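You operate a simulated robot arm through the tools that you are given. There is no shell and no other tool.

The job below is to be done with a simulated two-armed robot. You get a single attempt, and the scene is never put back.

TASK
Hold the orange foot, plug in the blue post and slide it onto the yellow square.
Fine: lift the rack bar to get the post out and lower it again. Where these are worked on the way, their far stop is far enough and under half their travel is too little: rack bar.

Only the result counts: the job must be done as asked and must still hold three seconds after the hand-in. Knocking over, shifting, dropping, spilling or breaking anything else fails it.

THE ROBOT
Two 7-joint arms with two-finger parallel grippers on one trunk, on a base that drives. Base frame: it is fixed to the floor where the robot stands at the start and does not move with it; the origin is under the middle of the robot, x ahead of it, y to its left, z up. Lengths are in mm, angles in rad, forces in N, time in s.
The left shoulder is at the start at [50, 209, 1196], the right one opposite. With the tool pointing down near the work surface each hand reaches from about 100 to 900 mm from the robot's upright axis, wherever it stands, measured 20 degrees to its own side. Places, roughly: blue post, red post, yellow post [1500, 2500, 1000]; grey foot [2000, 2750, 750]; hole of the orange foot [1700, 2200, 800]; orange foot [1750, 2250, 750]; rack bar [1500, 2400, 1100]. Payload 4.4 kg a hand.
The TCP of each hand is the grasp point between the finger pads, 23 mm short of the fingertips. In the tool frame z runs along the fingers and y along their closing line. The gripper opens to 94 mm. The fingers are 38 mm wide and 10 mm thick; the gripper's body (54 by 96 mm) begins 39 mm behind the TCP.
Orientation is that of the tool frame in the base frame, as a unit quaternion [w, x, y, z]. With the fingers straight down and closing along the base's y, the tool's x points along the base's -x, its y along +y and its z along -z.

THE INTERFACE
- The arms move only by the tool nudge_tool. It takes "left_motion", "right_motion" or both (then of equal length, played together; a hand with none holds still); each is a list of rows, each an object of numbers (a shift or turn left out is 0, a gripper value left out holds the last): "dx", "dy", "dz": the shift along the base's x, y, z in mm; "ax", "ay", "az": the turn, a rotation vector about the base's x, y, z in rad; "hand": the closure, from 0 (fully open) to 1 (shut). In form: [{"dx": .., "dy": .., "dz": .., "ax": .., "ay": .., "az": .., "hand": ..}, ...]. A call has 1 to 20 rows; each row shifts and turns the commanded pose from where the row before left it. Each row takes 0.2 s and may step no farther than 50 mm and 0.15 rad from the row before; otherwise, or with a gripper value out of range, the whole call is refused. A pose out of reach is approached as far as the arm can. The call stops where the force on the tool passes 90 N (or 10 N more than at its start, if that is more) or the arm is blocked; 0.2 s more then pass. Each finger travels about 108 mm/s and halts on what it meets, pressing with about 25 N; the grip force reading is that of the motor and also rises with nothing between the fingers. The clock runs only during rows and for 0.2 s after the last one: add rows that do not move to give the fingers time. It gives the time, the measured TCP pose, the force on the tool (base axes), the opening and the grip force at its end, in the units of the frame above (readings bear some noise), with the torque about the TCP (base axes, N m) and any sound that the robot's microphone picked up.
- Cameras (640 x 400 px; columns grow to the right, rows downward): "scene" is now at [163.9, -6.1, 1399.6]; the picture's right is [-0.11, -0.99, 0.00], its down [-0.43, 0.05, -0.90] and it looks along [0.90, -0.10, -0.43] (base axes); focal length 268 px, centre (320, 200). "left" rides on the left gripper at [86, -16, -74] in its tool frame; the picture's right is [0.18, 0.98, 0.00], its down [-0.58, 0.11, -0.81] and it looks along [-0.79, 0.15, 0.59] (tool axes); focal length 243 px, centre (320, 200). "right" rides on the right gripper at [86, 16, -75] in its tool frame; the picture's right is [-0.18, 0.98, 0.00], its down [-0.58, -0.11, -0.81] and it looks along [-0.79, -0.15, 0.59] (tool axes); focal length 243 px, centre (320, 200). There is no depth. A picture from a camera that has moved, and an enlarged one, comes with that camera's place and axes in the base frame and with its lens. The place of the scene camera against the robot may be out by one fixed shift of up to 18 mm in any direction.
- grab_frame(camera): a new picture of that camera. The clock stands still meanwhile.
- lift_body(by): slides the trunk up (or, below 0, down) by that many mm; the arms and the scene camera ride with it, the base frame stays. It gives what a move gives, with no picture.
- roll_base(legs): drives the robot by 1 to 6 legs, each [ahead, left, turn to the left] in mm, mm and rad, along the robot's own axes; the way and the turn of a leg run together, so that a leg with both is an arc; at most 1500 mm and 3.142 rad a leg. The arms and the cameras ride along, it lands a little off, and it stops where it bumps. It gives what a move gives.
- head_to(pan, tilt): turns the head with the scene camera to pan (to the left, within 1.396 rad either way) and tilt (down, from -0.506 to 1.204), counted from straight ahead of the robot. It gives what a move gives.
- enlarge(camera, box): a new picture of the part [left, top, right, bottom] of that camera's present view, enlarged. The clock stands still meanwhile.
- job_done(): hands the job in; it is judged then, once.

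Places have to be worked out from the pictures, the camera data and where the tool is seen. Open the grippers and draw the arms clear of the work before you hand the job in, unless the task says otherwise.

The tools are called after "Request:" as name(argument=value, ...) on one line, values as JSON. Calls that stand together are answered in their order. nudge_tool: Moves the arms, as the interface text tells. Its arguments: {"type":"object","properties":{"left_motion":{"type":"array"},"right_motion":{"type":"array"}},"required":[]} The other tools are called the same way: lift_body (by) slides the trunk up or down; roll_base (legs) drives the base; head_to (pan, tilt) turns the head that bears the scene camera; grab_frame (camera) takes a picture; enlarge (camera, box) takes an enlarged picture of a part of a camera's view; job_done () hands the job in.

At the start:

```text
clock: 0.0
left_eef_pos: [525.0, 259.4, 1227.5]
left_tool_rot: [0.001, 0.0, 1.0, 0.0]
left_contact_force: [0.7, 0.1, 0.2]
left_moment: [0.01, 0.02, 0.0]
left_gripper_width: 94.0
left_grip_force: 0.0
right_eef_pos: [584.1, -300.8, 1160.8]
right_tool_rot: [0.0, 0.0, 1.0, 0.0]
right_contact_force: [-0.2, -0.3, 0.0]
right_moment: [0.01, -0.02, 0.01]
right_gripper_width: 93.9
right_grip_force: 0.0
trunk travel left (down, up): [-275.0, 288.0]
robot x, y, heading: [-0.1, 0.2, 0.004]
head pan, tilt: [-0.106, 0.445]
```

scene: 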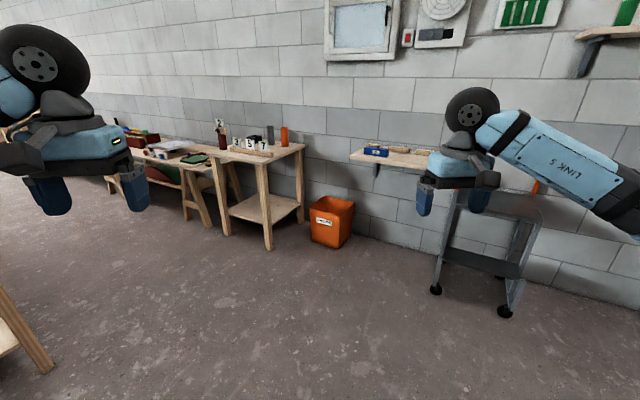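
right: 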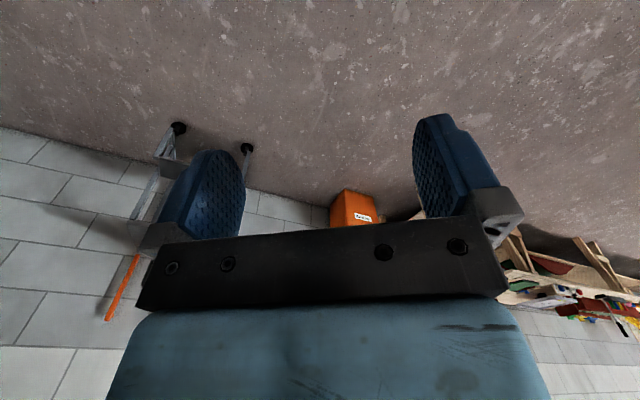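
left: 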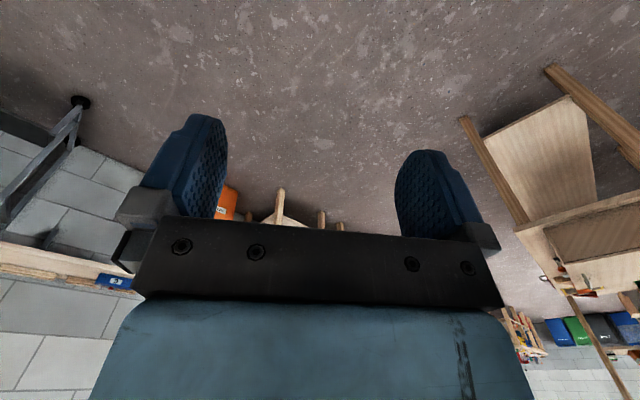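

The start pictures do not show the work area, which should be ahead-left around (1700, 2400). I turn the head left to look for it.

Request:
head_to(pan=0.95, tilt=0.3)

Request:
grab_frame(camera="scene")

```text
clock: 1.3
left_eef_pos: [525.4, 260.8, 1227.4]
left_tool_rot: [0.001, 0.0, 1.0, 0.001]
left_contact_force: [0.9, -0.6, -0.1]
left_moment: [-0.03, 0.0, 0.0]
left_gripper_width: 93.9
left_grip_force: 0.0
right_eef_pos: [583.5, -302.7, 1161.7]
right_tool_rot: [0.0, 0.0, 1.0, 0.0]
right_contact_force: [-0.7, 0.3, -0.8]
right_moment: [0.01, -0.01, 0.0]
right_gripper_width: 94.1
right_grip_force: 0.1
trunk travel left (down, up): [-275.0, 288.0]
robot x, y, heading: [-1.6, -2.4, 0.001]
head pan, tilt: [0.949, 0.3]
```

```text
taken
camera scene: at [126.8, 79.6, 1412.9], right [0.81, -0.58, 0.0], down [-0.17, -0.24, -0.96], along [0.56, 0.78, -0.3], focal length 268 px, centre (320, 200)
```

scene: 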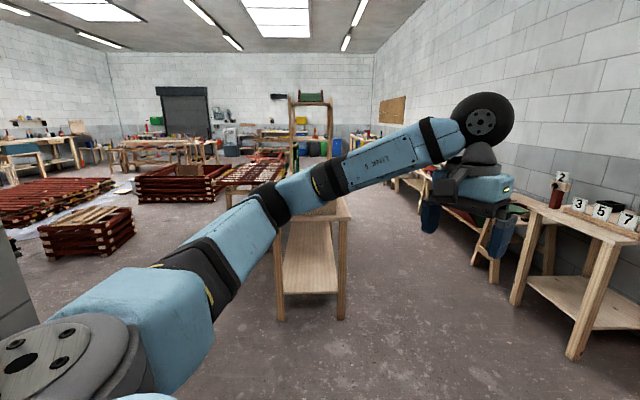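

The work table stands behind my left arm's outline at around columns 275–350. I turn toward it and drive nearer over clear floor, then look again.

Request:
roll_base(legs=[[0, 0, 0.93], [1100, 0, 0]])

Request:
head_to(pan=0.0, tilt=0.35)

Request:
grab_frame(camera="scene")

```text
clock: 9.3
left_eef_pos: [762.2, 1461.3, 1227.5]
left_tool_rot: [-0.001, -0.449, 0.893, 0.0]
left_contact_force: [-0.6, -0.3, 0.2]
left_moment: [0.04, 0.02, -0.01]
left_gripper_width: 94.1
left_grip_force: 0.0
right_eef_pos: [1248.8, 1173.1, 1162.3]
right_tool_rot: [0.0, -0.449, 0.894, 0.0]
right_contact_force: [0.1, 0.1, 0.1]
right_moment: [-0.02, 0.03, -0.02]
right_gripper_width: 93.8
right_grip_force: 0.0
trunk travel left (down, up): [-275.0, 288.0]
robot x, y, heading: [656.8, 888.1, 0.931]
head pan, tilt: [0.949, 0.3]
```

```text
clock: 10.6
left_eef_pos: [762.4, 1461.6, 1227.5]
left_tool_rot: [0.0, -0.449, 0.894, 0.0]
left_contact_force: [0.6, 0.4, 0.4]
left_moment: [0.0, 0.01, 0.0]
left_gripper_width: 94.1
left_grip_force: 0.1
right_eef_pos: [1248.0, 1172.6, 1161.5]
right_tool_rot: [0.0, -0.449, 0.893, 0.0]
right_contact_force: [0.2, 0.4, 0.2]
right_moment: [0.01, 0.01, -0.02]
right_gripper_width: 94.1
right_grip_force: 0.0
trunk travel left (down, up): [-275.0, 288.0]
robot x, y, heading: [656.7, 883.0, 0.933]
head pan, tilt: [0.0, 0.351]
```

```text
taken
camera scene: at [758.9, 1017.3, 1408.2], right [0.8, -0.6, 0.0], down [-0.2, -0.28, -0.94], along [0.56, 0.75, -0.34], focal length 268 px, centre (320, 200)
```

scene: 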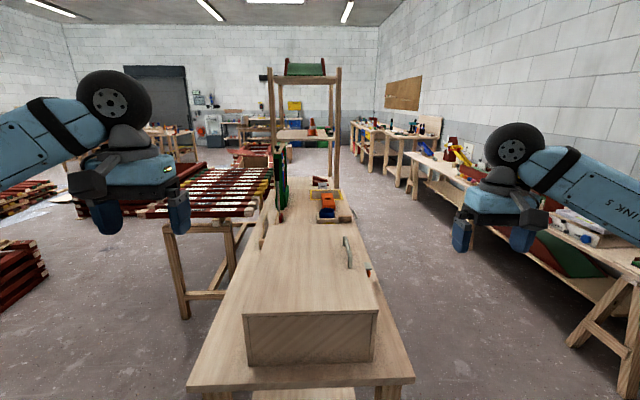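

The bench runs away from me with a big wooden box on the near end and the small fixtures beyond it. I enlarge that part to identify the foot, posts and rack.

Request:
enlarge(camera="scene", box=[240, 130, 400, 230])

Request:
enlarge(camera="scene", box=[220, 220, 400, 400])

```text
4.00 times, centred on (320, 180) of scene
camera zoom: at [758.9, 1017.3, 1408.2], right [0.8, -0.6, 0.0], down [-0.2, -0.28, -0.94], along [0.56, 0.75, -0.34], focal length 1073 px, centre (320, 280)
```

zoom: 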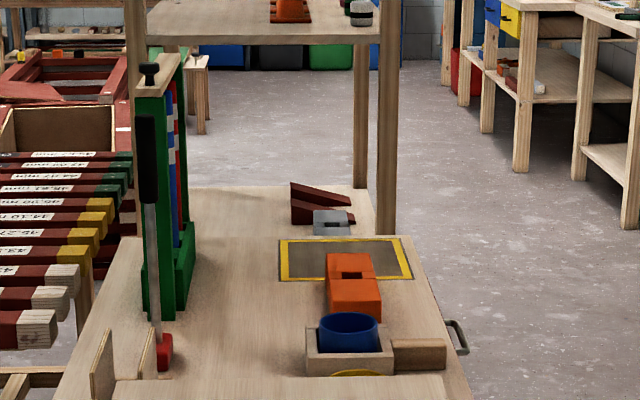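

```text
2.22 times, centred on (310, 310) of scene
camera zoom: at [758.9, 1017.3, 1408.2], right [0.8, -0.6, 0.0], down [-0.2, -0.28, -0.94], along [0.56, 0.75, -0.34], focal length 596 px, centre (342, -44)
```

zoom: 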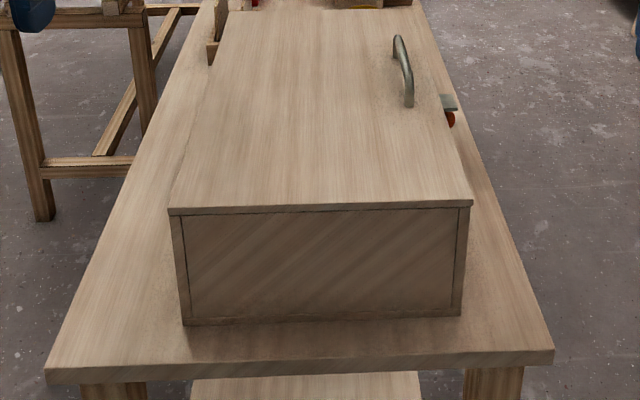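

The rack (green frame with striped posts, bar on top) stands on the bench's left side, and the orange foot and yellow square are on its right side. The open aisle is to the bench's right, so I sidestep right and drive up along it, then look left.

Request:
roll_base(legs=[[0, -850, 0.045], [1250, 0, 0]])

Request:
head_to(pan=1.0, tilt=0.4)

Request:
grab_frame(camera="scene")

```text
clock: 24.3
left_eef_pos: [2132.1, 2011.3, 1227.4]
left_tool_rot: [0.0, -0.47, 0.883, 0.0]
left_contact_force: [0.2, -0.7, 0.9]
left_moment: [0.01, -0.03, -0.02]
left_gripper_width: 94.1
left_grip_force: 0.0
right_eef_pos: [2631.0, 1745.8, 1161.9]
right_tool_rot: [0.0, -0.47, 0.883, 0.0]
right_contact_force: [-0.5, 1.1, -0.5]
right_moment: [0.01, 0.02, 0.0]
right_gripper_width: 94.2
right_grip_force: 0.1
trunk travel left (down, up): [-275.0, 288.0]
robot x, y, heading: [2053.2, 1431.7, 0.979]
head pan, tilt: [0.0, 0.351]
```

```text
clock: 25.6
left_eef_pos: [2133.1, 2011.4, 1226.8]
left_tool_rot: [0.0, -0.47, 0.883, 0.0]
left_contact_force: [-1.0, -0.3, 0.4]
left_moment: [-0.02, 0.0, 0.01]
left_gripper_width: 94.2
left_grip_force: 0.0
right_eef_pos: [2631.9, 1747.4, 1160.9]
right_tool_rot: [0.0, -0.469, 0.883, 0.0]
right_contact_force: [-0.7, -0.4, -0.5]
right_moment: [0.0, 0.0, 0.0]
right_gripper_width: 94.1
right_grip_force: 0.0
trunk travel left (down, up): [-275.0, 288.0]
robot x, y, heading: [2051.5, 1434.3, 0.978]
head pan, tilt: [1.0, 0.4]
```

```text
taken
camera scene: at [2061.1, 1575.9, 1403.7], right [0.92, 0.4, 0.0], down [0.15, -0.36, -0.92], along [-0.36, 0.85, -0.39], focal length 268 px, centre (320, 200)
```

scene: 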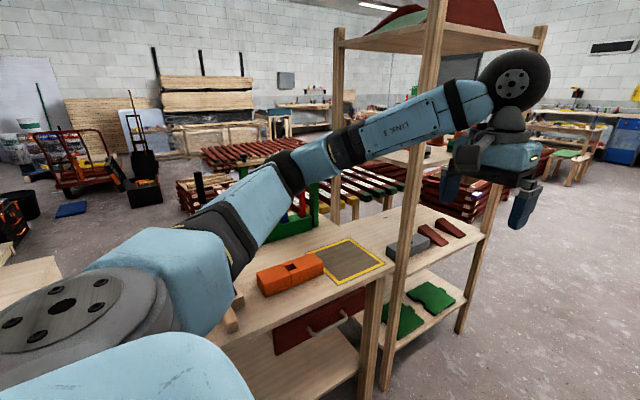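

The orange foot (with its hole) lies just beside the yellow square, and the rack is beyond, with a tall shelf just past the bench end. I turn left here to face the bench across its width and look straight at the work.

Request:
roll_base(legs=[[0, 0, 1.571], [0, -330, 0]])

Request:
head_to(pan=-0.15, tilt=0.55)

Request:
grab_frame(camera="scene")

```text
clock: 32.9
left_eef_pos: [1659.7, 1782.0, 1226.5]
left_tool_rot: [-0.001, 0.957, -0.292, 0.001]
left_contact_force: [-0.2, 0.3, 0.3]
left_moment: [-0.01, -0.01, -0.01]
left_gripper_width: 94.1
left_grip_force: 0.0
right_eef_pos: [1923.9, 2282.3, 1160.2]
right_tool_rot: [0.0, 0.957, -0.292, 0.0]
right_contact_force: [-0.4, -1.3, -0.7]
right_moment: [-0.01, -0.03, 0.0]
right_gripper_width: 93.9
right_grip_force: 0.1
trunk travel left (down, up): [-275.0, 288.0]
robot x, y, heading: [2239.9, 1704.5, 2.55]
head pan, tilt: [1.0, 0.4]
```

```text
clock: 34.3
left_eef_pos: [1659.6, 1782.6, 1227.7]
left_tool_rot: [0.0, 0.956, -0.292, 0.0]
left_contact_force: [0.4, 0.2, 0.6]
left_moment: [-0.01, 0.03, -0.02]
left_gripper_width: 94.0
left_grip_force: 0.0
right_eef_pos: [1923.7, 2283.2, 1162.3]
right_tool_rot: [0.0, 0.957, -0.291, 0.0]
right_contact_force: [-0.5, 0.9, -0.4]
right_moment: [0.02, 0.0, -0.01]
right_gripper_width: 94.0
right_grip_force: 0.1
trunk travel left (down, up): [-275.0, 288.0]
robot x, y, heading: [2236.7, 1705.6, 2.55]
head pan, tilt: [-0.15, 0.55]
```

```text
taken
camera scene: at [2123.0, 1807.6, 1390.0], right [0.68, 0.74, 0.0], down [0.39, -0.35, -0.85], along [-0.63, 0.58, -0.52], focal length 268 px, centre (320, 200)
```

scene: 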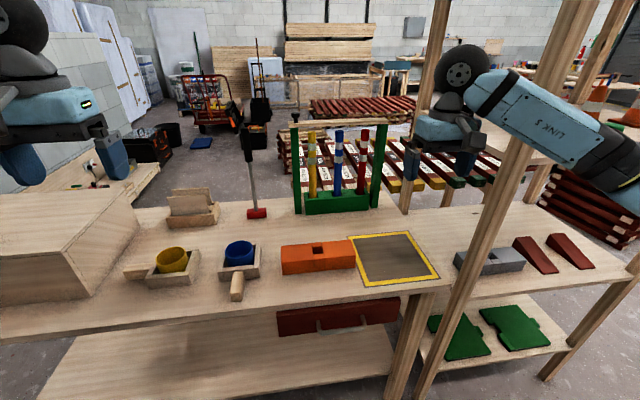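

Now everything is visible: rack with yellow, blue and red posts under a wooden bar, the orange foot with a square hole, and the yellow-framed square to its right. I enlarge the rack and the foot for detail.

Request:
enlarge(camera="scene", box=[270, 95, 430, 220])

Request:
enlarge(camera="scene", box=[210, 210, 450, 310])

```text
3.20 times, centred on (350, 158) of scene
camera zoom: at [2123.0, 1807.6, 1390.0], right [0.68, 0.74, 0.0], down [0.39, -0.35, -0.85], along [-0.63, 0.58, -0.52], focal length 858 px, centre (224, 336)
```

zoom: 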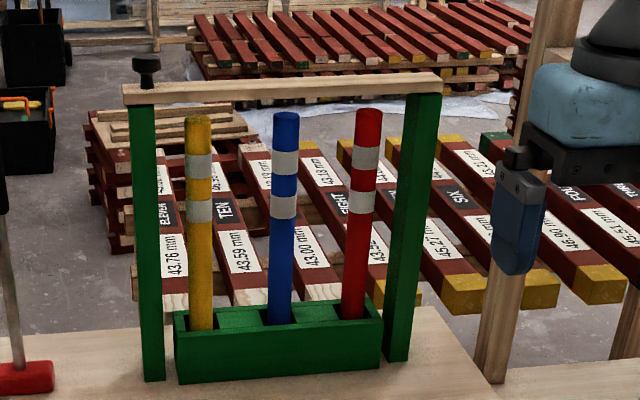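

```text
2.67 times, centred on (330, 260) of scene
camera zoom: at [2123.0, 1807.6, 1390.0], right [0.68, 0.74, 0.0], down [0.39, -0.35, -0.85], along [-0.63, 0.58, -0.52], focal length 715 px, centre (293, 40)
```

zoom: 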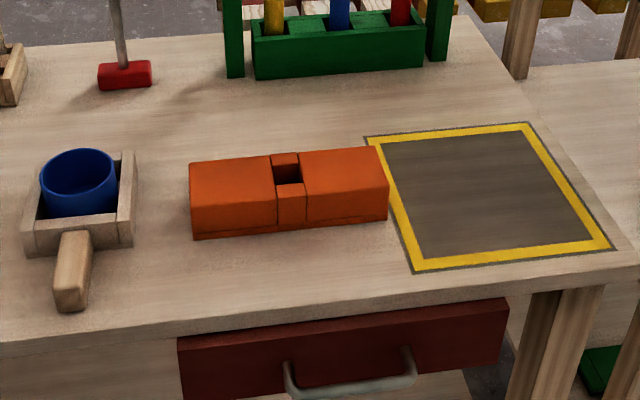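

The rack posts are about 1150 mm ahead of the robot axis, so I must move closer to the bench. I look down to see my own base against the bench edge.

Request:
head_to(pan=0.0, tilt=1.2)

Request:
grab_frame(camera="scene")

```text
clock: 35.3
left_eef_pos: [1659.3, 1783.1, 1227.5]
left_tool_rot: [0.0, 0.957, -0.291, 0.0]
left_contact_force: [-0.2, 0.4, 0.2]
left_moment: [0.01, 0.0, 0.01]
left_gripper_width: 93.9
left_grip_force: 0.0
right_eef_pos: [1924.8, 2282.2, 1161.7]
right_tool_rot: [0.0, 0.957, -0.291, 0.001]
right_contact_force: [-1.0, -0.1, -0.5]
right_moment: [0.03, 0.0, -0.01]
right_gripper_width: 94.0
right_grip_force: 0.1
trunk travel left (down, up): [-275.0, 288.0]
robot x, y, heading: [2237.1, 1705.4, 2.552]
head pan, tilt: [0.0, 1.201]
```

```text
taken
camera scene: at [2142.8, 1778.3, 1340.9], right [0.56, 0.83, 0.0], down [0.77, -0.52, -0.36], along [-0.3, 0.2, -0.93], focal length 268 px, centre (320, 200)
```

scene: 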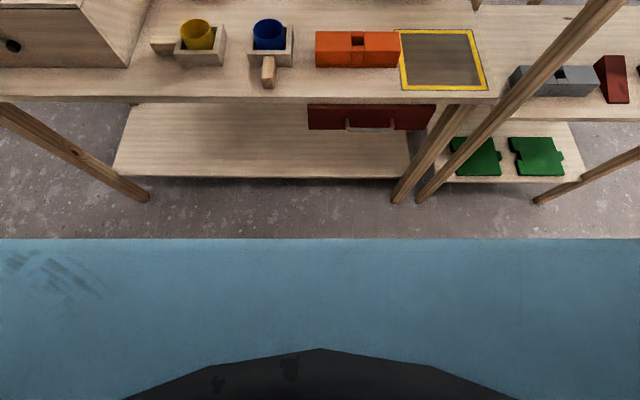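

The base front must lie within about 350–420 mm of the axis, while the bench edge is about 675 mm away. Before driving closer I check where the right elbow is relative to the shelf post.

Request:
head_to(pan=-0.9, tilt=0.6)

Request:
grab_frame(camera="scene")

Request:
grab_frame(camera="right")

```text
clock: 36.5
left_eef_pos: [1658.6, 1782.4, 1227.5]
left_tool_rot: [0.0, 0.957, -0.291, 0.0]
left_contact_force: [-0.1, 0.4, 0.3]
left_moment: [0.01, -0.02, 0.03]
left_gripper_width: 94.0
left_grip_force: 0.1
right_eef_pos: [1924.3, 2281.5, 1161.4]
right_tool_rot: [0.0, 0.957, -0.291, 0.0]
right_contact_force: [1.4, 0.0, 0.8]
right_moment: [0.0, 0.01, 0.0]
right_gripper_width: 94.1
right_grip_force: 0.0
trunk travel left (down, up): [-275.0, 288.0]
robot x, y, heading: [2239.8, 1703.3, 2.55]
head pan, tilt: [-0.901, 0.6]
```

```text
taken
camera scene: at [2182.2, 1835.1, 1385.4], right [1.0, 0.08, 0.0], down [0.04, -0.56, -0.82], along [-0.06, 0.82, -0.57], focal length 268 px, centre (320, 200)
```

scene: 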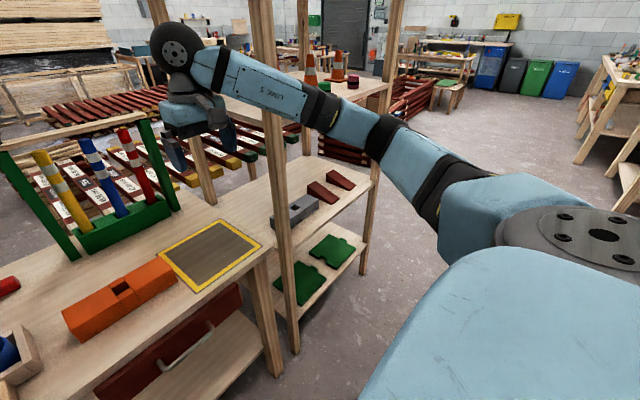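

```text
taken
camera right: at [1986.7, 2220.4, 1237.3], right [-0.7, -0.71, 0.0], down [-0.42, 0.41, 0.81], along [-0.57, 0.57, -0.59], focal length 243 px, centre (320, 200)
```

right: 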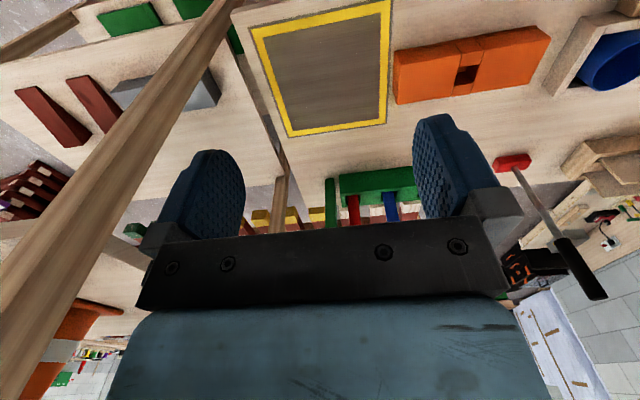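

The right arm is about 100 mm clear of the shelf post's line if I drive straight ahead. I drive 260 mm toward the bench, then look at the rack again.

Request:
roll_base(legs=[[180, 0, 0], [80, 0, 0]])

Request:
head_to(pan=-0.25, tilt=0.5)

Request:
grab_frame(camera="scene")

Request:
grab_frame(camera="right")

```text
clock: 38.0
left_eef_pos: [1531.5, 1866.1, 1233.7]
left_tool_rot: [-0.005, 0.954, -0.299, -0.007]
left_contact_force: [0.9, -0.1, -0.6]
left_moment: [0.03, -0.03, 0.02]
left_gripper_width: 93.9
left_grip_force: 0.1
right_eef_pos: [1806.0, 2357.1, 1162.6]
right_tool_rot: [-0.007, 0.956, -0.293, 0.002]
right_contact_force: [0.6, -0.2, -0.5]
right_moment: [-0.03, -0.01, -0.02]
right_gripper_width: 94.2
right_grip_force: 0.1
trunk travel left (down, up): [-275.0, 288.0]
robot x, y, heading: [2101.9, 1796.1, 2.54]
head pan, tilt: [-0.901, 0.6]
stopped in leg 1: the robot was blocked; the commanded pose is now the measured one
```

```text
clock: 39.0
left_eef_pos: [1533.7, 1864.8, 1236.7]
left_tool_rot: [-0.006, 0.955, -0.297, -0.009]
left_contact_force: [0.6, -0.5, -0.7]
left_moment: [-0.01, 0.02, 0.0]
left_gripper_width: 94.2
left_grip_force: 0.2
right_eef_pos: [1807.2, 2358.3, 1164.7]
right_tool_rot: [-0.006, 0.957, -0.291, 0.0]
right_contact_force: [0.2, 0.4, 0.4]
right_moment: [0.0, -0.01, 0.01]
right_gripper_width: 93.8
right_grip_force: 0.1
trunk travel left (down, up): [-275.0, 288.0]
robot x, y, heading: [2101.8, 1798.3, 2.533]
head pan, tilt: [-0.25, 0.499]
```

```text
taken
camera scene: at [2005.4, 1889.6, 1397.4], right [0.75, 0.66, 0.0], down [0.3, -0.35, -0.89], along [-0.58, 0.67, -0.46], focal length 268 px, centre (320, 200)
```

scene: 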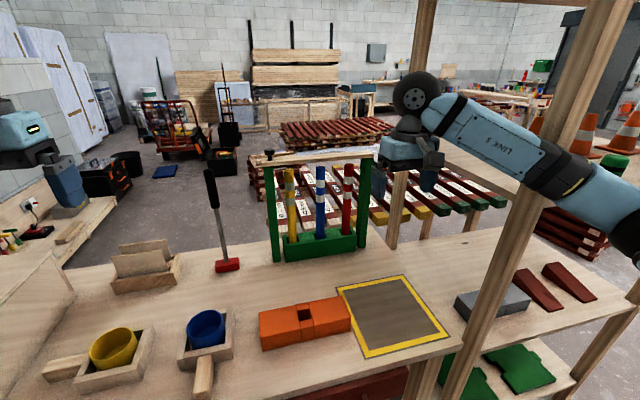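

```text
taken
camera right: at [1868.4, 2295.3, 1239.8], right [-0.7, -0.71, -0.01], down [-0.43, 0.4, 0.81], along [-0.57, 0.57, -0.59], focal length 243 px, centre (320, 200)
```

right: 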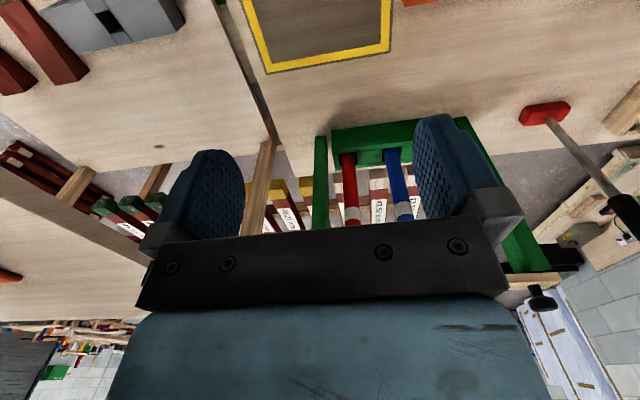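

The drive was blocked after about 165 mm and the robot twisted slightly right, so something on the right side touched. I look at the right arm versus the shelf post before moving.

Request:
head_to(pan=-0.9, tilt=0.5)

Request:
grab_frame(camera="scene")

```text
clock: 40.1
left_eef_pos: [1534.0, 1864.3, 1236.1]
left_tool_rot: [-0.006, 0.955, -0.297, -0.009]
left_contact_force: [0.8, 0.0, 0.5]
left_moment: [-0.03, 0.03, -0.01]
left_gripper_width: 94.0
left_grip_force: 0.1
right_eef_pos: [1806.8, 2357.9, 1165.5]
right_tool_rot: [-0.007, 0.956, -0.292, 0.001]
right_contact_force: [0.5, 0.3, 0.5]
right_moment: [-0.02, 0.0, 0.0]
right_gripper_width: 93.9
right_grip_force: 0.0
trunk travel left (down, up): [-275.0, 288.0]
robot x, y, heading: [2102.3, 1798.9, 2.54]
head pan, tilt: [-0.901, 0.499]
```

```text
taken
camera scene: at [2059.1, 1911.8, 1397.1], right [1.0, 0.07, -0.01], down [0.02, -0.46, -0.89], along [-0.07, 0.88, -0.46], focal length 268 px, centre (320, 200)
```

scene: 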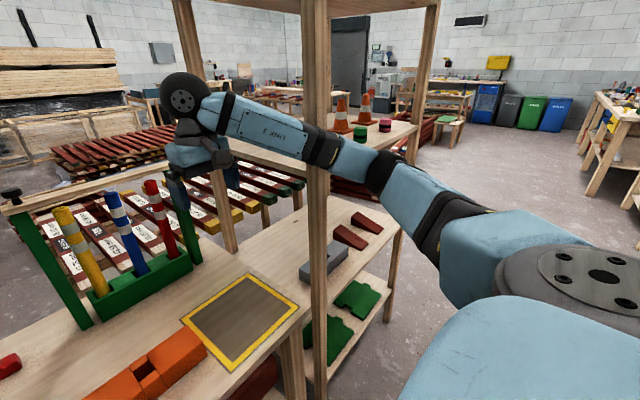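

The right forearm evidently touched the shelf post. I back off a little, then will pull the right arm inward before trying again.

Request:
roll_base(legs=[[-120, 100, 0.01]])

Request:
grab_frame(camera="scene")

Request:
enlarge(camera="scene", box=[0, 150, 240, 300])

```text
clock: 41.6
left_eef_pos: [1562.0, 1721.5, 1227.5]
left_tool_rot: [0.0, 0.957, -0.29, -0.002]
left_contact_force: [0.0, -0.8, 0.5]
left_moment: [-0.01, -0.03, -0.03]
left_gripper_width: 93.9
left_grip_force: 0.0
right_eef_pos: [1829.4, 2217.1, 1152.7]
right_tool_rot: [-0.001, 0.959, -0.284, 0.009]
right_contact_force: [-0.4, 0.3, -0.6]
right_moment: [0.02, 0.05, -0.01]
right_gripper_width: 94.1
right_grip_force: 0.1
trunk travel left (down, up): [-275.0, 288.0]
robot x, y, heading: [2139.6, 1645.2, 2.554]
head pan, tilt: [-0.901, 0.499]
```

```text
taken
camera scene: at [2085.5, 1777.9, 1394.6], right [1.0, 0.08, 0.0], down [0.04, -0.48, -0.88], along [-0.07, 0.88, -0.48], focal length 268 px, centre (320, 200)
```

scene: 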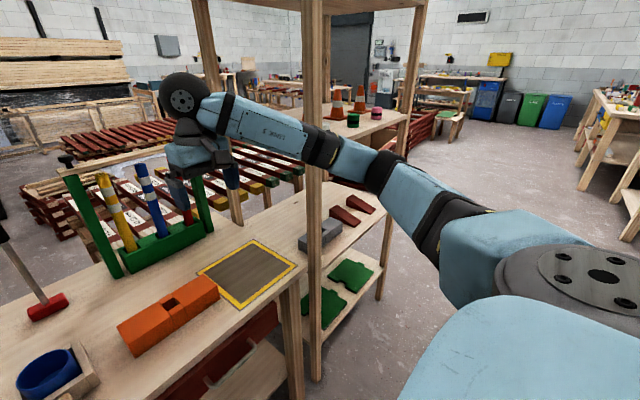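

```text
2.67 times, centred on (120, 225) of scene
camera zoom: at [2085.5, 1777.9, 1394.6], right [1.0, 0.08, 0.0], down [0.04, -0.48, -0.88], along [-0.07, 0.88, -0.48], focal length 715 px, centre (853, 133)
```

zoom: 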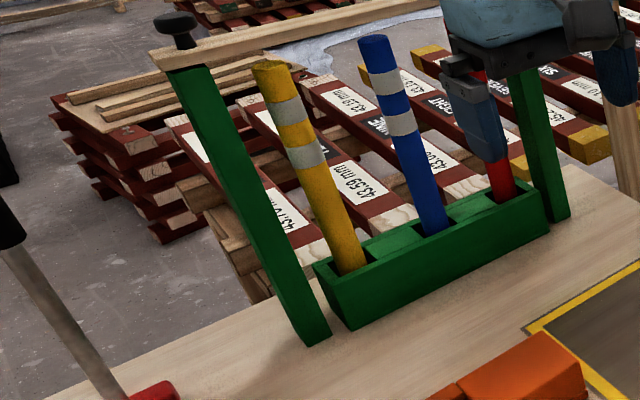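

The right arm is clear again (robot at about u 2572 along the bench, 630 mm from its edge). I pull the right hand inward and back while pitching its tool from down to pointing forward, ready for taking the post from the front.

Request:
nudge_tool(right_motion=[{"dx": 3.8, "dy": -18.9, "ax": 0.0791, "ay": 0.1189}, {"dx": 3.8, "dy": -18.9, "ax": 0.0791, "ay": 0.1189}, {"dx": 3.8, "dy": -18.9, "ax": 0.0791, "ay": 0.1189}, {"dx": 3.8, "dy": -18.9, "ax": 0.0791, "ay": 0.1189}, {"dx": 3.8, "dy": -18.9, "ax": 0.0791, "ay": 0.1189}, {"dx": 3.8, "dy": -18.9, "ax": 0.0791, "ay": 0.1189}, {"dx": 3.8, "dy": -18.9, "ax": 0.0791, "ay": 0.1189}, {"dx": 3.8, "dy": -18.9, "ax": 0.0791, "ay": 0.1189}, {"dx": 3.8, "dy": -18.9, "ax": 0.0791, "ay": 0.1189}, {"dx": 3.8, "dy": -18.9, "ax": 0.0791, "ay": 0.1189}, {"dx": 3.8, "dy": -18.9, "ax": 0.0791, "ay": 0.1189}, {}])

Request:
head_to(pan=-0.5, tilt=0.5)

Request:
grab_frame(camera="scene")

Request:
grab_frame(camera="right")

```text
clock: 44.2
left_eef_pos: [1563.4, 1723.9, 1230.2]
left_tool_rot: [0.0, 0.957, -0.291, -0.001]
left_contact_force: [1.0, -0.1, -0.4]
left_moment: [-0.04, 0.06, -0.02]
left_gripper_width: 93.9
left_grip_force: 0.0
right_eef_pos: [1837.7, 2014.8, 1150.8]
right_tool_rot: [-0.208, 0.682, -0.206, -0.671]
right_contact_force: [0.2, 0.0, -0.3]
right_moment: [-0.03, 0.03, -0.01]
right_gripper_width: 93.8
right_grip_force: 0.0
right hand out of reach, approached as far as the arm can: row 9, 10, 11
trunk travel left (down, up): [-275.0, 288.0]
robot x, y, heading: [2139.6, 1653.0, 2.549]
head pan, tilt: [-0.901, 0.499]
```

```text
clock: 45.1
left_eef_pos: [1563.2, 1721.7, 1228.7]
left_tool_rot: [0.0, 0.957, -0.291, -0.001]
left_contact_force: [-0.1, 0.9, -0.2]
left_moment: [-0.04, 0.01, 0.0]
left_gripper_width: 94.0
left_grip_force: 0.1
right_eef_pos: [1836.9, 2015.0, 1150.8]
right_tool_rot: [-0.208, 0.683, -0.205, -0.67]
right_contact_force: [0.4, 0.0, 0.4]
right_moment: [0.03, -0.03, 0.02]
right_gripper_width: 94.0
right_grip_force: 0.0
trunk travel left (down, up): [-275.0, 288.0]
robot x, y, heading: [2142.4, 1645.3, 2.55]
head pan, tilt: [-0.499, 0.499]
```

```text
taken
camera scene: at [2050.8, 1768.2, 1394.6], right [0.89, 0.46, 0.0], down [0.22, -0.42, -0.88], along [-0.41, 0.78, -0.48], focal length 268 px, centre (320, 200)
```

scene: 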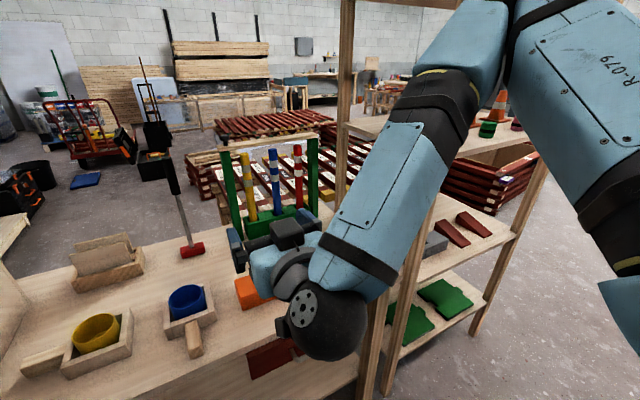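

```text
taken
camera right: at [1890.3, 1959.4, 1066.4], right [-0.55, -0.81, 0.18], down [0.72, -0.36, 0.6], along [-0.42, 0.46, 0.78], focal length 243 px, centre (320, 200)
```

right: 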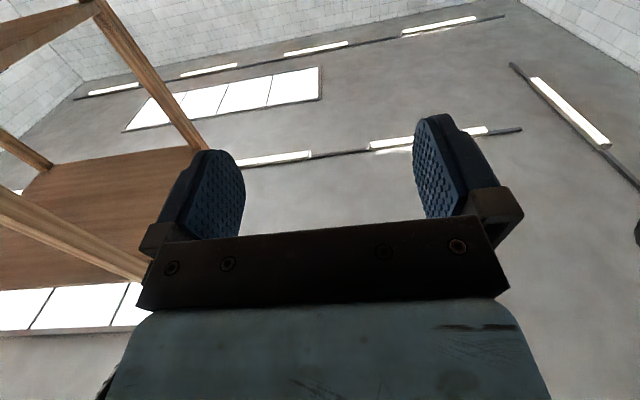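

The right tool is now horizontal, pointing at the bench, with the arm folded well away from the shelf. I drive 200 mm ahead again.

Request:
roll_base(legs=[[200, 0, 0]])

Request:
head_to(pan=-0.3, tilt=0.45)

Request:
grab_frame(camera="scene")

Request:
grab_frame(camera="left")

```text
clock: 46.7
left_eef_pos: [1397.0, 1831.2, 1228.3]
left_tool_rot: [0.0, 0.957, -0.29, -0.002]
left_contact_force: [0.1, -0.3, 0.2]
left_moment: [-0.02, -0.01, 0.01]
left_gripper_width: 93.9
left_grip_force: 0.1
right_eef_pos: [1669.9, 2124.5, 1149.8]
right_tool_rot: [-0.208, 0.682, -0.206, -0.67]
right_contact_force: [0.6, 0.2, 0.2]
right_moment: [0.0, -0.04, -0.01]
right_gripper_width: 93.9
right_grip_force: 0.1
trunk travel left (down, up): [-275.0, 288.0]
robot x, y, heading: [1978.2, 1758.5, 2.555]
head pan, tilt: [-0.499, 0.499]
```

```text
clock: 47.4
left_eef_pos: [1396.4, 1830.7, 1228.4]
left_tool_rot: [0.0, 0.957, -0.29, -0.001]
left_contact_force: [1.2, 0.1, 0.2]
left_moment: [-0.01, -0.05, 0.03]
left_gripper_width: 94.1
left_grip_force: 0.1
right_eef_pos: [1670.3, 2123.7, 1150.4]
right_tool_rot: [-0.207, 0.683, -0.204, -0.67]
right_contact_force: [-0.1, 0.5, 0.4]
right_moment: [0.0, 0.0, 0.0]
right_gripper_width: 94.3
right_grip_force: 0.0
trunk travel left (down, up): [-275.0, 288.0]
robot x, y, heading: [1977.6, 1758.1, 2.552]
head pan, tilt: [-0.3, 0.45]
```

```text
taken
camera scene: at [1869.5, 1869.0, 1399.0], right [0.78, 0.63, 0.0], down [0.27, -0.34, -0.9], along [-0.57, 0.7, -0.44], focal length 268 px, centre (320, 200)
```

scene: 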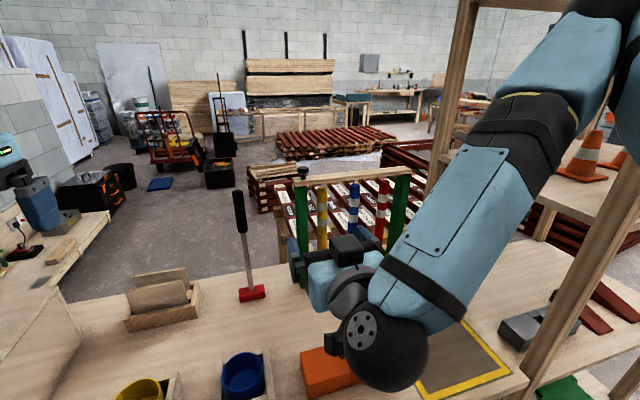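

```text
taken
camera left: at [1477.9, 1795.4, 1302.2], right [-0.39, -0.92, 0.0], down [-0.54, 0.23, 0.81], along [-0.74, 0.32, -0.59], focal length 243 px, centre (320, 200)
```

left: 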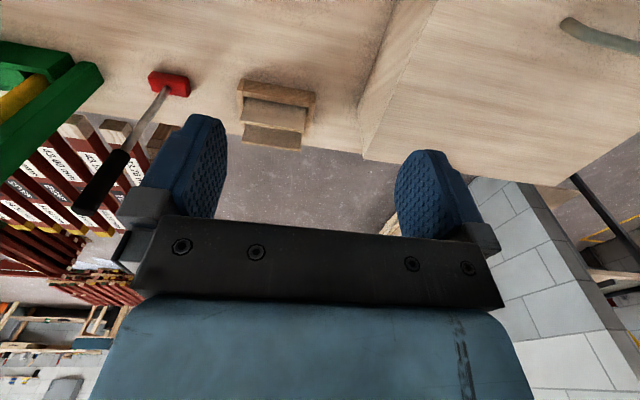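

The drive went through unblocked (about 430 mm from the bench edge). I now shift the right hand to the right out of the way, and bring the left hand over the left half of the foot, turning it so its fingers close across the foot and its camera looks along the bench.

Request:
nudge_tool(right_motion=[{"dx": 13, "dy": 18.6}, {"dx": 13, "dy": 18.6}, {"dx": 13, "dy": 18.6}, {"dx": 13, "dy": 18.6}, {"dx": 13, "dy": 18.6}, {"dx": 13, "dy": 18.6}, {"dx": 13, "dy": 18.6}, {"dx": 13, "dy": 18.6}, {"dx": 13, "dy": 18.6}, {"dx": 13, "dy": 18.6}, {"dx": 13, "dy": 18.6}, {}], left_motion=[{"dx": 0, "dy": 0, "az": -0.1428}, {"dx": 0, "dy": 0, "az": -0.1428}, {"dx": 0, "dy": 0, "az": -0.1428}, {"dx": 0, "dy": 0, "az": -0.1428}, {"dx": 15, "dy": 32, "az": -0.1428}, {"dx": 15, "dy": 32, "az": -0.1428}, {"dx": 15, "dy": 32, "az": -0.1428}, {"dx": 15, "dy": 32, "az": -0.1428}, {"dx": 15, "dy": 32, "az": -0.1428}, {"dx": 15, "dy": 32, "az": -0.1428}, {"dx": 15, "dy": 32, "az": -0.1428}, {}])

Request:
grab_frame(camera="scene")

Request:
grab_frame(camera="left")

```text
clock: 50.0
left_eef_pos: [1611.9, 1999.9, 1214.9]
left_tool_rot: [0.002, -0.477, 0.879, -0.001]
left_contact_force: [0.2, -0.1, -0.1]
left_moment: [0.03, -0.04, -0.01]
left_gripper_width: 93.8
left_grip_force: 0.0
left hand out of reach, approached as far as the arm can: row 9, 10, 11
right_eef_pos: [1688.0, 2217.2, 1233.8]
right_tool_rot: [-0.209, 0.684, -0.205, -0.668]
right_contact_force: [-1.3, -0.6, 0.1]
right_moment: [0.01, -0.01, -0.05]
right_gripper_width: 94.1
right_grip_force: 0.1
right hand out of reach, approached as far as the arm can: row 1, 2, 3, 4, 5, 6, 7, 8, 9, 10, 11
trunk travel left (down, up): [-275.0, 288.0]
robot x, y, heading: [1979.2, 1755.7, 2.552]
head pan, tilt: [-0.3, 0.45]
```

```text
taken
camera scene: at [1867.1, 1867.1, 1399.0], right [0.78, 0.63, 0.0], down [0.28, -0.34, -0.9], along [-0.57, 0.7, -0.44], focal length 268 px, centre (320, 200)
```

scene: 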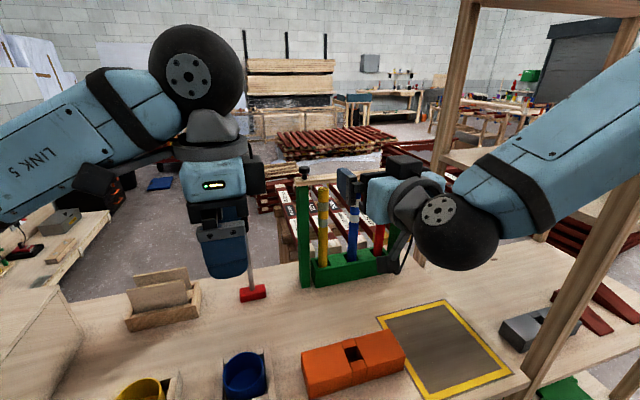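

```text
taken
camera left: at [1577.6, 1917.8, 1288.8], right [-0.92, 0.38, 0.0], down [0.22, 0.54, 0.81], along [0.31, 0.75, -0.59], focal length 243 px, centre (320, 200)
```

left: 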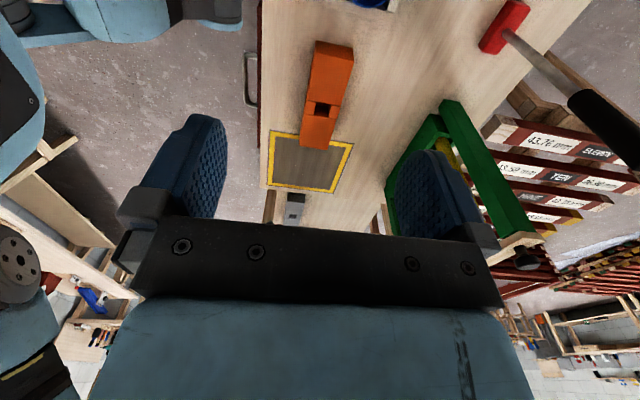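

Both hands reported being limited by reach (right arm too folded, left at high z). I lower the left hand toward the work height and move the right hand forward-left, and check how the poses respond.

Request:
nudge_tool(left_motion=[{"dz": -25}, {"dz": -25}, {"dz": -25}, {"dz": -25}, {"dz": -25}, {"dz": -25}, {}], right_motion=[{}, {}, {}, {}, {}, {}, {}])

```text
clock: 51.6
left_eef_pos: [1611.1, 1997.3, 1191.0]
left_tool_rot: [0.003, -0.476, 0.879, 0.0]
left_contact_force: [-0.6, 0.3, -0.1]
left_moment: [-0.02, 0.01, 0.0]
left_gripper_width: 94.1
left_grip_force: 0.1
left hand out of reach, approached as far as the arm can: row 1, 2, 3, 4, 5, 6
right_eef_pos: [1690.3, 2217.4, 1233.9]
right_tool_rot: [-0.209, 0.684, -0.207, -0.668]
right_contact_force: [0.3, 0.4, 0.1]
right_moment: [-0.01, 0.01, 0.01]
right_gripper_width: 93.9
right_grip_force: 0.1
trunk travel left (down, up): [-275.0, 288.0]
robot x, y, heading: [1980.5, 1757.9, 2.552]
head pan, tilt: [-0.3, 0.45]
```

The left hand is stuck near a limit with the −90° yaw. I turn it back by about 0.75 rad to see whether its position then becomes reachable.

Request:
nudge_tool(left_motion=[{"az": 0.15}, {"az": 0.15}, {"az": 0.15}, {"az": 0.15}, {"az": 0.15}, {}])

```text
clock: 53.0
left_eef_pos: [1611.9, 1995.9, 1191.2]
left_tool_rot: [-0.001, 0.763, -0.647, 0.0]
left_contact_force: [-0.5, -0.2, -0.9]
left_moment: [0.03, 0.0, -0.01]
left_gripper_width: 94.0
left_grip_force: 0.1
right_eef_pos: [1689.5, 2218.0, 1234.1]
right_tool_rot: [-0.208, 0.684, -0.206, -0.669]
right_contact_force: [0.1, -0.2, 0.7]
right_moment: [-0.01, 0.05, 0.01]
right_gripper_width: 93.8
right_grip_force: 0.1
trunk travel left (down, up): [-275.0, 288.0]
robot x, y, heading: [1978.2, 1755.8, 2.551]
head pan, tilt: [-0.3, 0.45]
```

The commanded pose follows the measured one, and the yaw now moved freely. I lower the left hand and shift it toward the foot's left end.

Request:
nudge_tool(left_motion=[{"dz": -30}, {"dz": -30}, {"dz": -30}, {"dz": -30}, {"dx": -12, "dy": 12, "dz": -20}, {"dx": -12, "dy": 12, "dz": -20}, {"dx": -12, "dy": 12, "dz": -20}, {}])

```text
clock: 54.8
left_eef_pos: [1575.8, 2033.6, 1010.6]
left_tool_rot: [-0.001, 0.762, -0.648, -0.001]
left_contact_force: [-0.5, 0.3, -0.7]
left_moment: [0.03, 0.0, -0.02]
left_gripper_width: 93.9
left_grip_force: 0.1
right_eef_pos: [1690.5, 2217.2, 1234.2]
right_tool_rot: [-0.208, 0.684, -0.206, -0.668]
right_contact_force: [0.0, -0.4, -0.8]
right_moment: [0.01, -0.03, -0.03]
right_gripper_width: 94.2
right_grip_force: 0.1
trunk travel left (down, up): [-275.0, 288.0]
robot x, y, heading: [1979.2, 1759.5, 2.556]
head pan, tilt: [-0.3, 0.45]
```

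That was reachable. Now at z≈1010 I try the remaining yaw of −0.75 again.

Request:
nudge_tool(left_motion=[{"az": -0.15}, {"az": -0.15}, {"az": -0.15}, {"az": -0.15}, {"az": -0.15}, {}])

Request:
grab_frame(camera="left")

Request:
grab_frame(camera="scene")

```text
clock: 56.2
left_eef_pos: [1576.8, 2033.8, 1010.3]
left_tool_rot: [0.001, -0.557, 0.83, 0.001]
left_contact_force: [-0.3, -0.4, -0.4]
left_moment: [-0.01, -0.03, 0.04]
left_gripper_width: 93.8
left_grip_force: 0.1
left hand out of reach, approached as far as the arm can: row 5
right_eef_pos: [1689.8, 2218.1, 1233.1]
right_tool_rot: [-0.209, 0.684, -0.207, -0.668]
right_contact_force: [-0.7, -0.2, 0.3]
right_moment: [0.02, 0.03, 0.0]
right_gripper_width: 94.1
right_grip_force: 0.0
trunk travel left (down, up): [-275.0, 288.0]
robot x, y, heading: [1978.9, 1753.7, 2.555]
head pan, tilt: [-0.3, 0.45]
```

```text
taken
camera left: at [1557.6, 1946.0, 1085.0], right [-0.98, 0.2, 0.0], down [0.12, 0.58, 0.81], along [0.16, 0.79, -0.59], focal length 243 px, centre (320, 200)
```

left: 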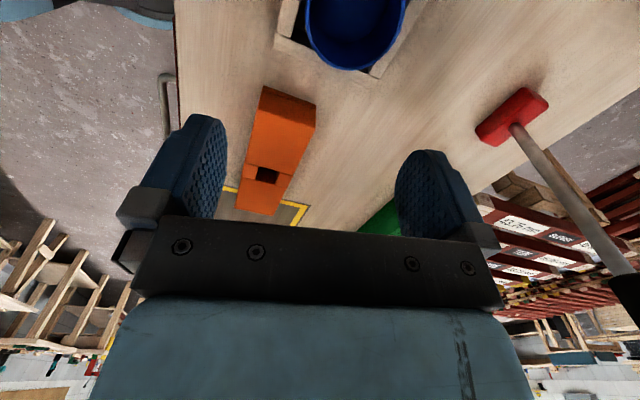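

```text
taken
camera scene: at [1869.3, 1869.1, 1399.0], right [0.78, 0.63, 0.0], down [0.27, -0.34, -0.9], along [-0.57, 0.7, -0.44], focal length 268 px, centre (320, 200)
```

scene: 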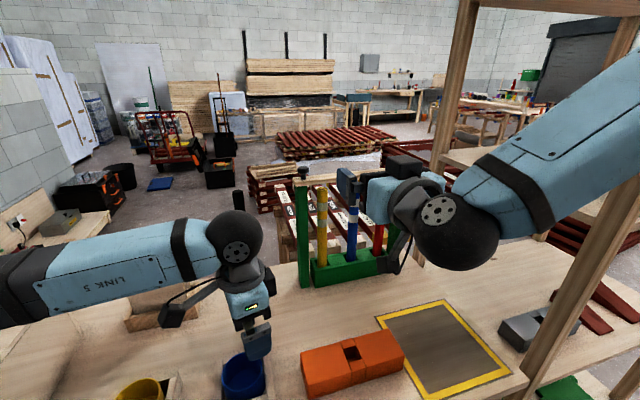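

The yaw is limited there by about 0.2 rad. Before choosing the hold, I measure the foot with the left camera, enlarging the foot region.

Request:
enlarge(camera="left", box=[210, 70, 370, 230])

Request:
enlarge(camera="scene", box=[280, 150, 440, 290])

Request:
enlarge(camera="scene", box=[280, 280, 520, 400])

```text
2.50 times, centred on (290, 150) of left
camera zoom: at [1557.6, 1946.0, 1085.0], right [-0.98, 0.2, 0.0], down [0.12, 0.58, 0.81], along [0.16, 0.79, -0.59], focal length 606 px, centre (395, 325)
```

zoom: 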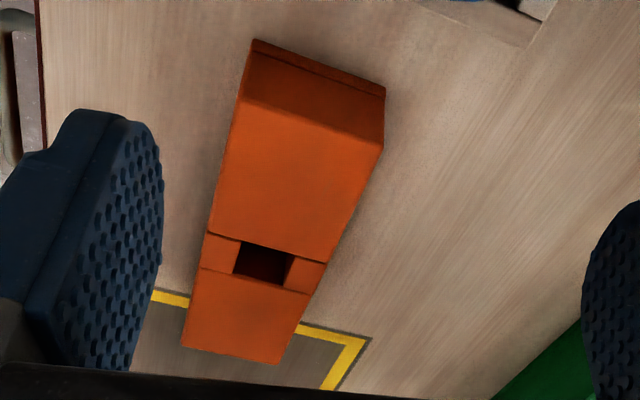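

```text
2.86 times, centred on (360, 220) of scene
camera zoom: at [1869.3, 1869.1, 1399.0], right [0.78, 0.63, 0.0], down [0.27, -0.34, -0.9], along [-0.57, 0.7, -0.44], focal length 767 px, centre (206, 143)
```

zoom: 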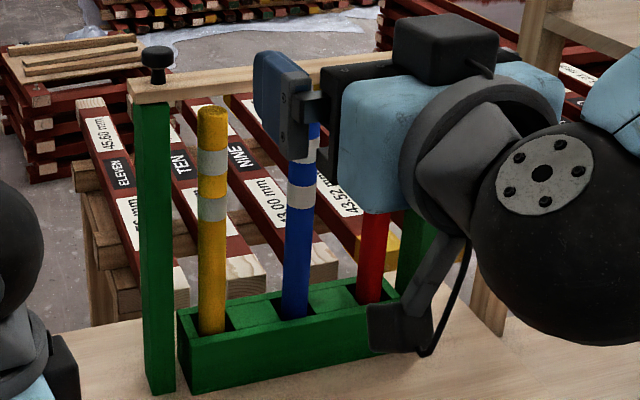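

```text
2.67 times, centred on (400, 340) of scene
camera zoom: at [1869.3, 1869.1, 1399.0], right [0.78, 0.63, 0.0], down [0.27, -0.34, -0.9], along [-0.57, 0.7, -0.44], focal length 715 px, centre (107, -173)
```

zoom: 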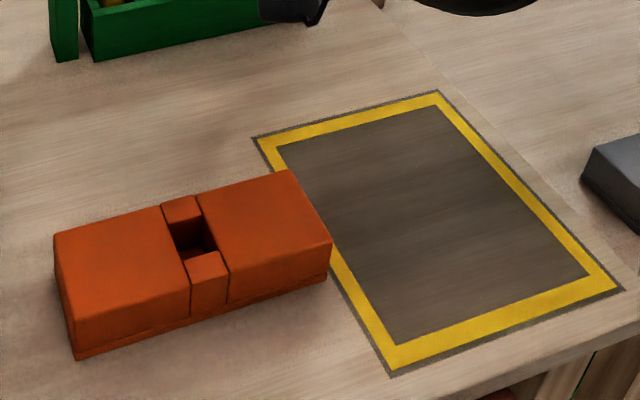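

From both cameras I estimate the foot's centre near (1694, 2207) with its top at about z 825, matching the hints, and the posts near (1475, 2510). The right camera currently hangs below and sees only the ceiling, so I roll the right tool half a turn about its pointing axis to get that camera on top, looking forward and down.

Request:
nudge_tool(right_motion=[{"ax": -0.124, "ay": 0.0827}, {"ax": -0.124, "ay": 0.0827}, {"ax": -0.124, "ay": 0.0827}, {"ax": -0.124, "ay": 0.0827}, {"ax": -0.124, "ay": 0.0827}, {"ax": -0.124, "ay": 0.0827}, {"ax": -0.124, "ay": 0.0827}, {"ax": -0.124, "ay": 0.0827}, {"ax": -0.124, "ay": 0.0827}, {"ax": -0.124, "ay": 0.0827}, {"ax": -0.124, "ay": 0.0827}, {"ax": -0.124, "ay": 0.0827}, {"ax": -0.124, "ay": 0.0827}, {"ax": -0.124, "ay": 0.0827}, {"ax": -0.124, "ay": 0.0827}, {"ax": -0.124, "ay": 0.0827}, {"ax": -0.124, "ay": 0.0827}, {"ax": -0.124, "ay": 0.0827}, {"ax": -0.124, "ay": 0.0827}, {"ax": -0.124, "ay": 0.0827}])

Request:
grab_frame(camera="right")

Request:
grab_frame(camera="scene")

```text
clock: 60.4
left_eef_pos: [1575.6, 2032.4, 1011.3]
left_tool_rot: [0.002, -0.557, 0.831, 0.0]
left_contact_force: [1.1, -0.6, 0.1]
left_moment: [-0.01, 0.0, 0.03]
left_gripper_width: 94.0
left_grip_force: 0.1
right_eef_pos: [1680.0, 2194.5, 1227.0]
right_tool_rot: [-0.655, 0.127, 0.691, 0.278]
right_contact_force: [-0.6, -0.7, -0.8]
right_moment: [0.0, 0.0, -0.01]
right_gripper_width: 93.9
right_grip_force: 0.0
right hand out of reach, approached as far as the arm can: row 3, 7, 8, 9, 11, 14
trunk travel left (down, up): [-275.0, 288.0]
robot x, y, heading: [1975.4, 1757.1, 2.552]
head pan, tilt: [-0.3, 0.45]
```

```text
taken
camera right: at [1741.0, 2151.2, 1314.9], right [0.55, 0.84, 0.03], down [0.68, -0.42, -0.6], along [-0.49, 0.35, -0.8], focal length 243 px, centre (320, 200)
```

right: 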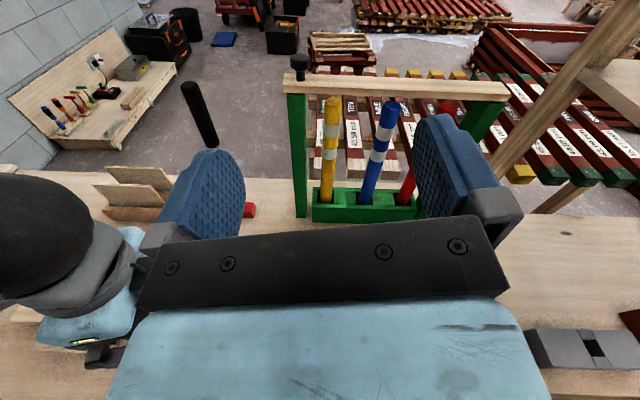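

```text
taken
camera scene: at [1869.3, 1869.0, 1399.0], right [0.78, 0.63, 0.0], down [0.27, -0.34, -0.9], along [-0.57, 0.7, -0.44], focal length 268 px, centre (320, 200)
```

scene: 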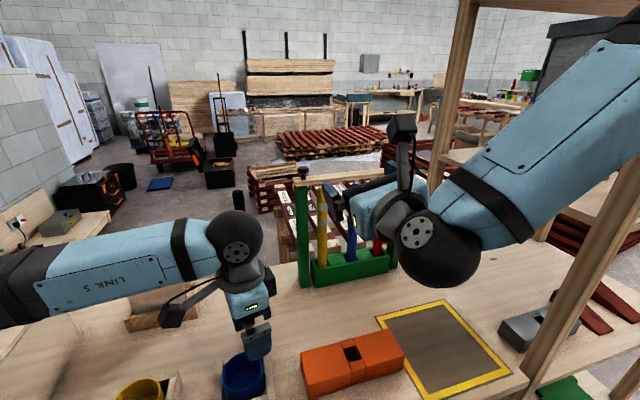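

The roll worked: the right camera now looks over the hand at the rack, showing the bar resting on two uprights with the knob at its left end. I finish the last 0.21 rad of roll and take an enlarged view.

Request:
nudge_tool(right_motion=[{"ax": -0.0915, "ay": 0.0605}, {"ax": -0.0915, "ay": 0.0605}, {}])

Request:
grab_frame(camera="right")

Request:
enlarge(camera="right", box=[260, 40, 540, 220])

```text
clock: 61.2
left_eef_pos: [1575.9, 2032.7, 1010.2]
left_tool_rot: [0.0, -0.558, 0.83, 0.0]
left_contact_force: [-0.1, 0.3, -0.3]
left_moment: [-0.02, 0.02, 0.0]
left_gripper_width: 94.3
left_grip_force: 0.1
right_eef_pos: [1679.7, 2195.5, 1227.2]
right_tool_rot: [0.682, -0.202, -0.672, -0.205]
right_contact_force: [0.6, 0.5, -0.4]
right_moment: [0.0, -0.03, 0.02]
right_gripper_width: 94.0
right_grip_force: 0.1
trunk travel left (down, up): [-275.0, 288.0]
robot x, y, heading: [1977.2, 1756.9, 2.556]
head pan, tilt: [-0.3, 0.45]
```

```text
taken
camera right: at [1751.0, 2167.3, 1312.9], right [0.54, 0.82, -0.18], down [0.61, -0.53, -0.59], along [-0.59, 0.21, -0.78], focal length 243 px, centre (320, 200)
```

right: 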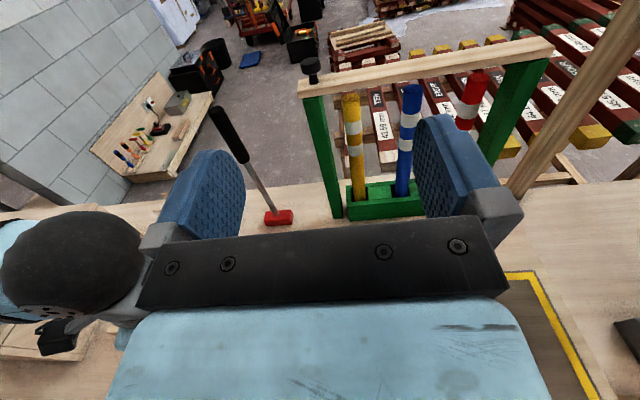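

```text
2.22 times, centred on (400, 130) of right
camera zoom: at [1751.0, 2167.3, 1312.9], right [0.54, 0.82, -0.18], down [0.61, -0.53, -0.59], along [-0.59, 0.21, -0.78], focal length 539 px, centre (142, 356)
```

zoom: 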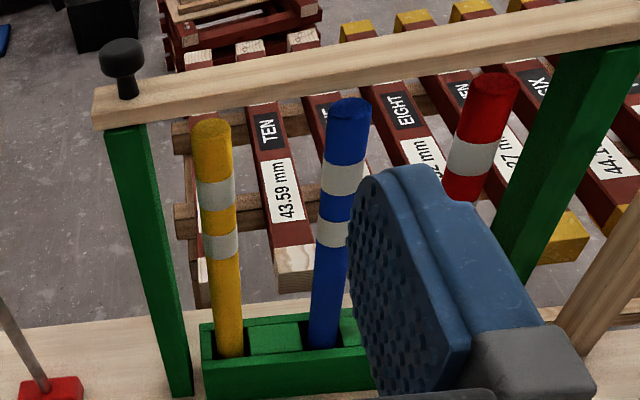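

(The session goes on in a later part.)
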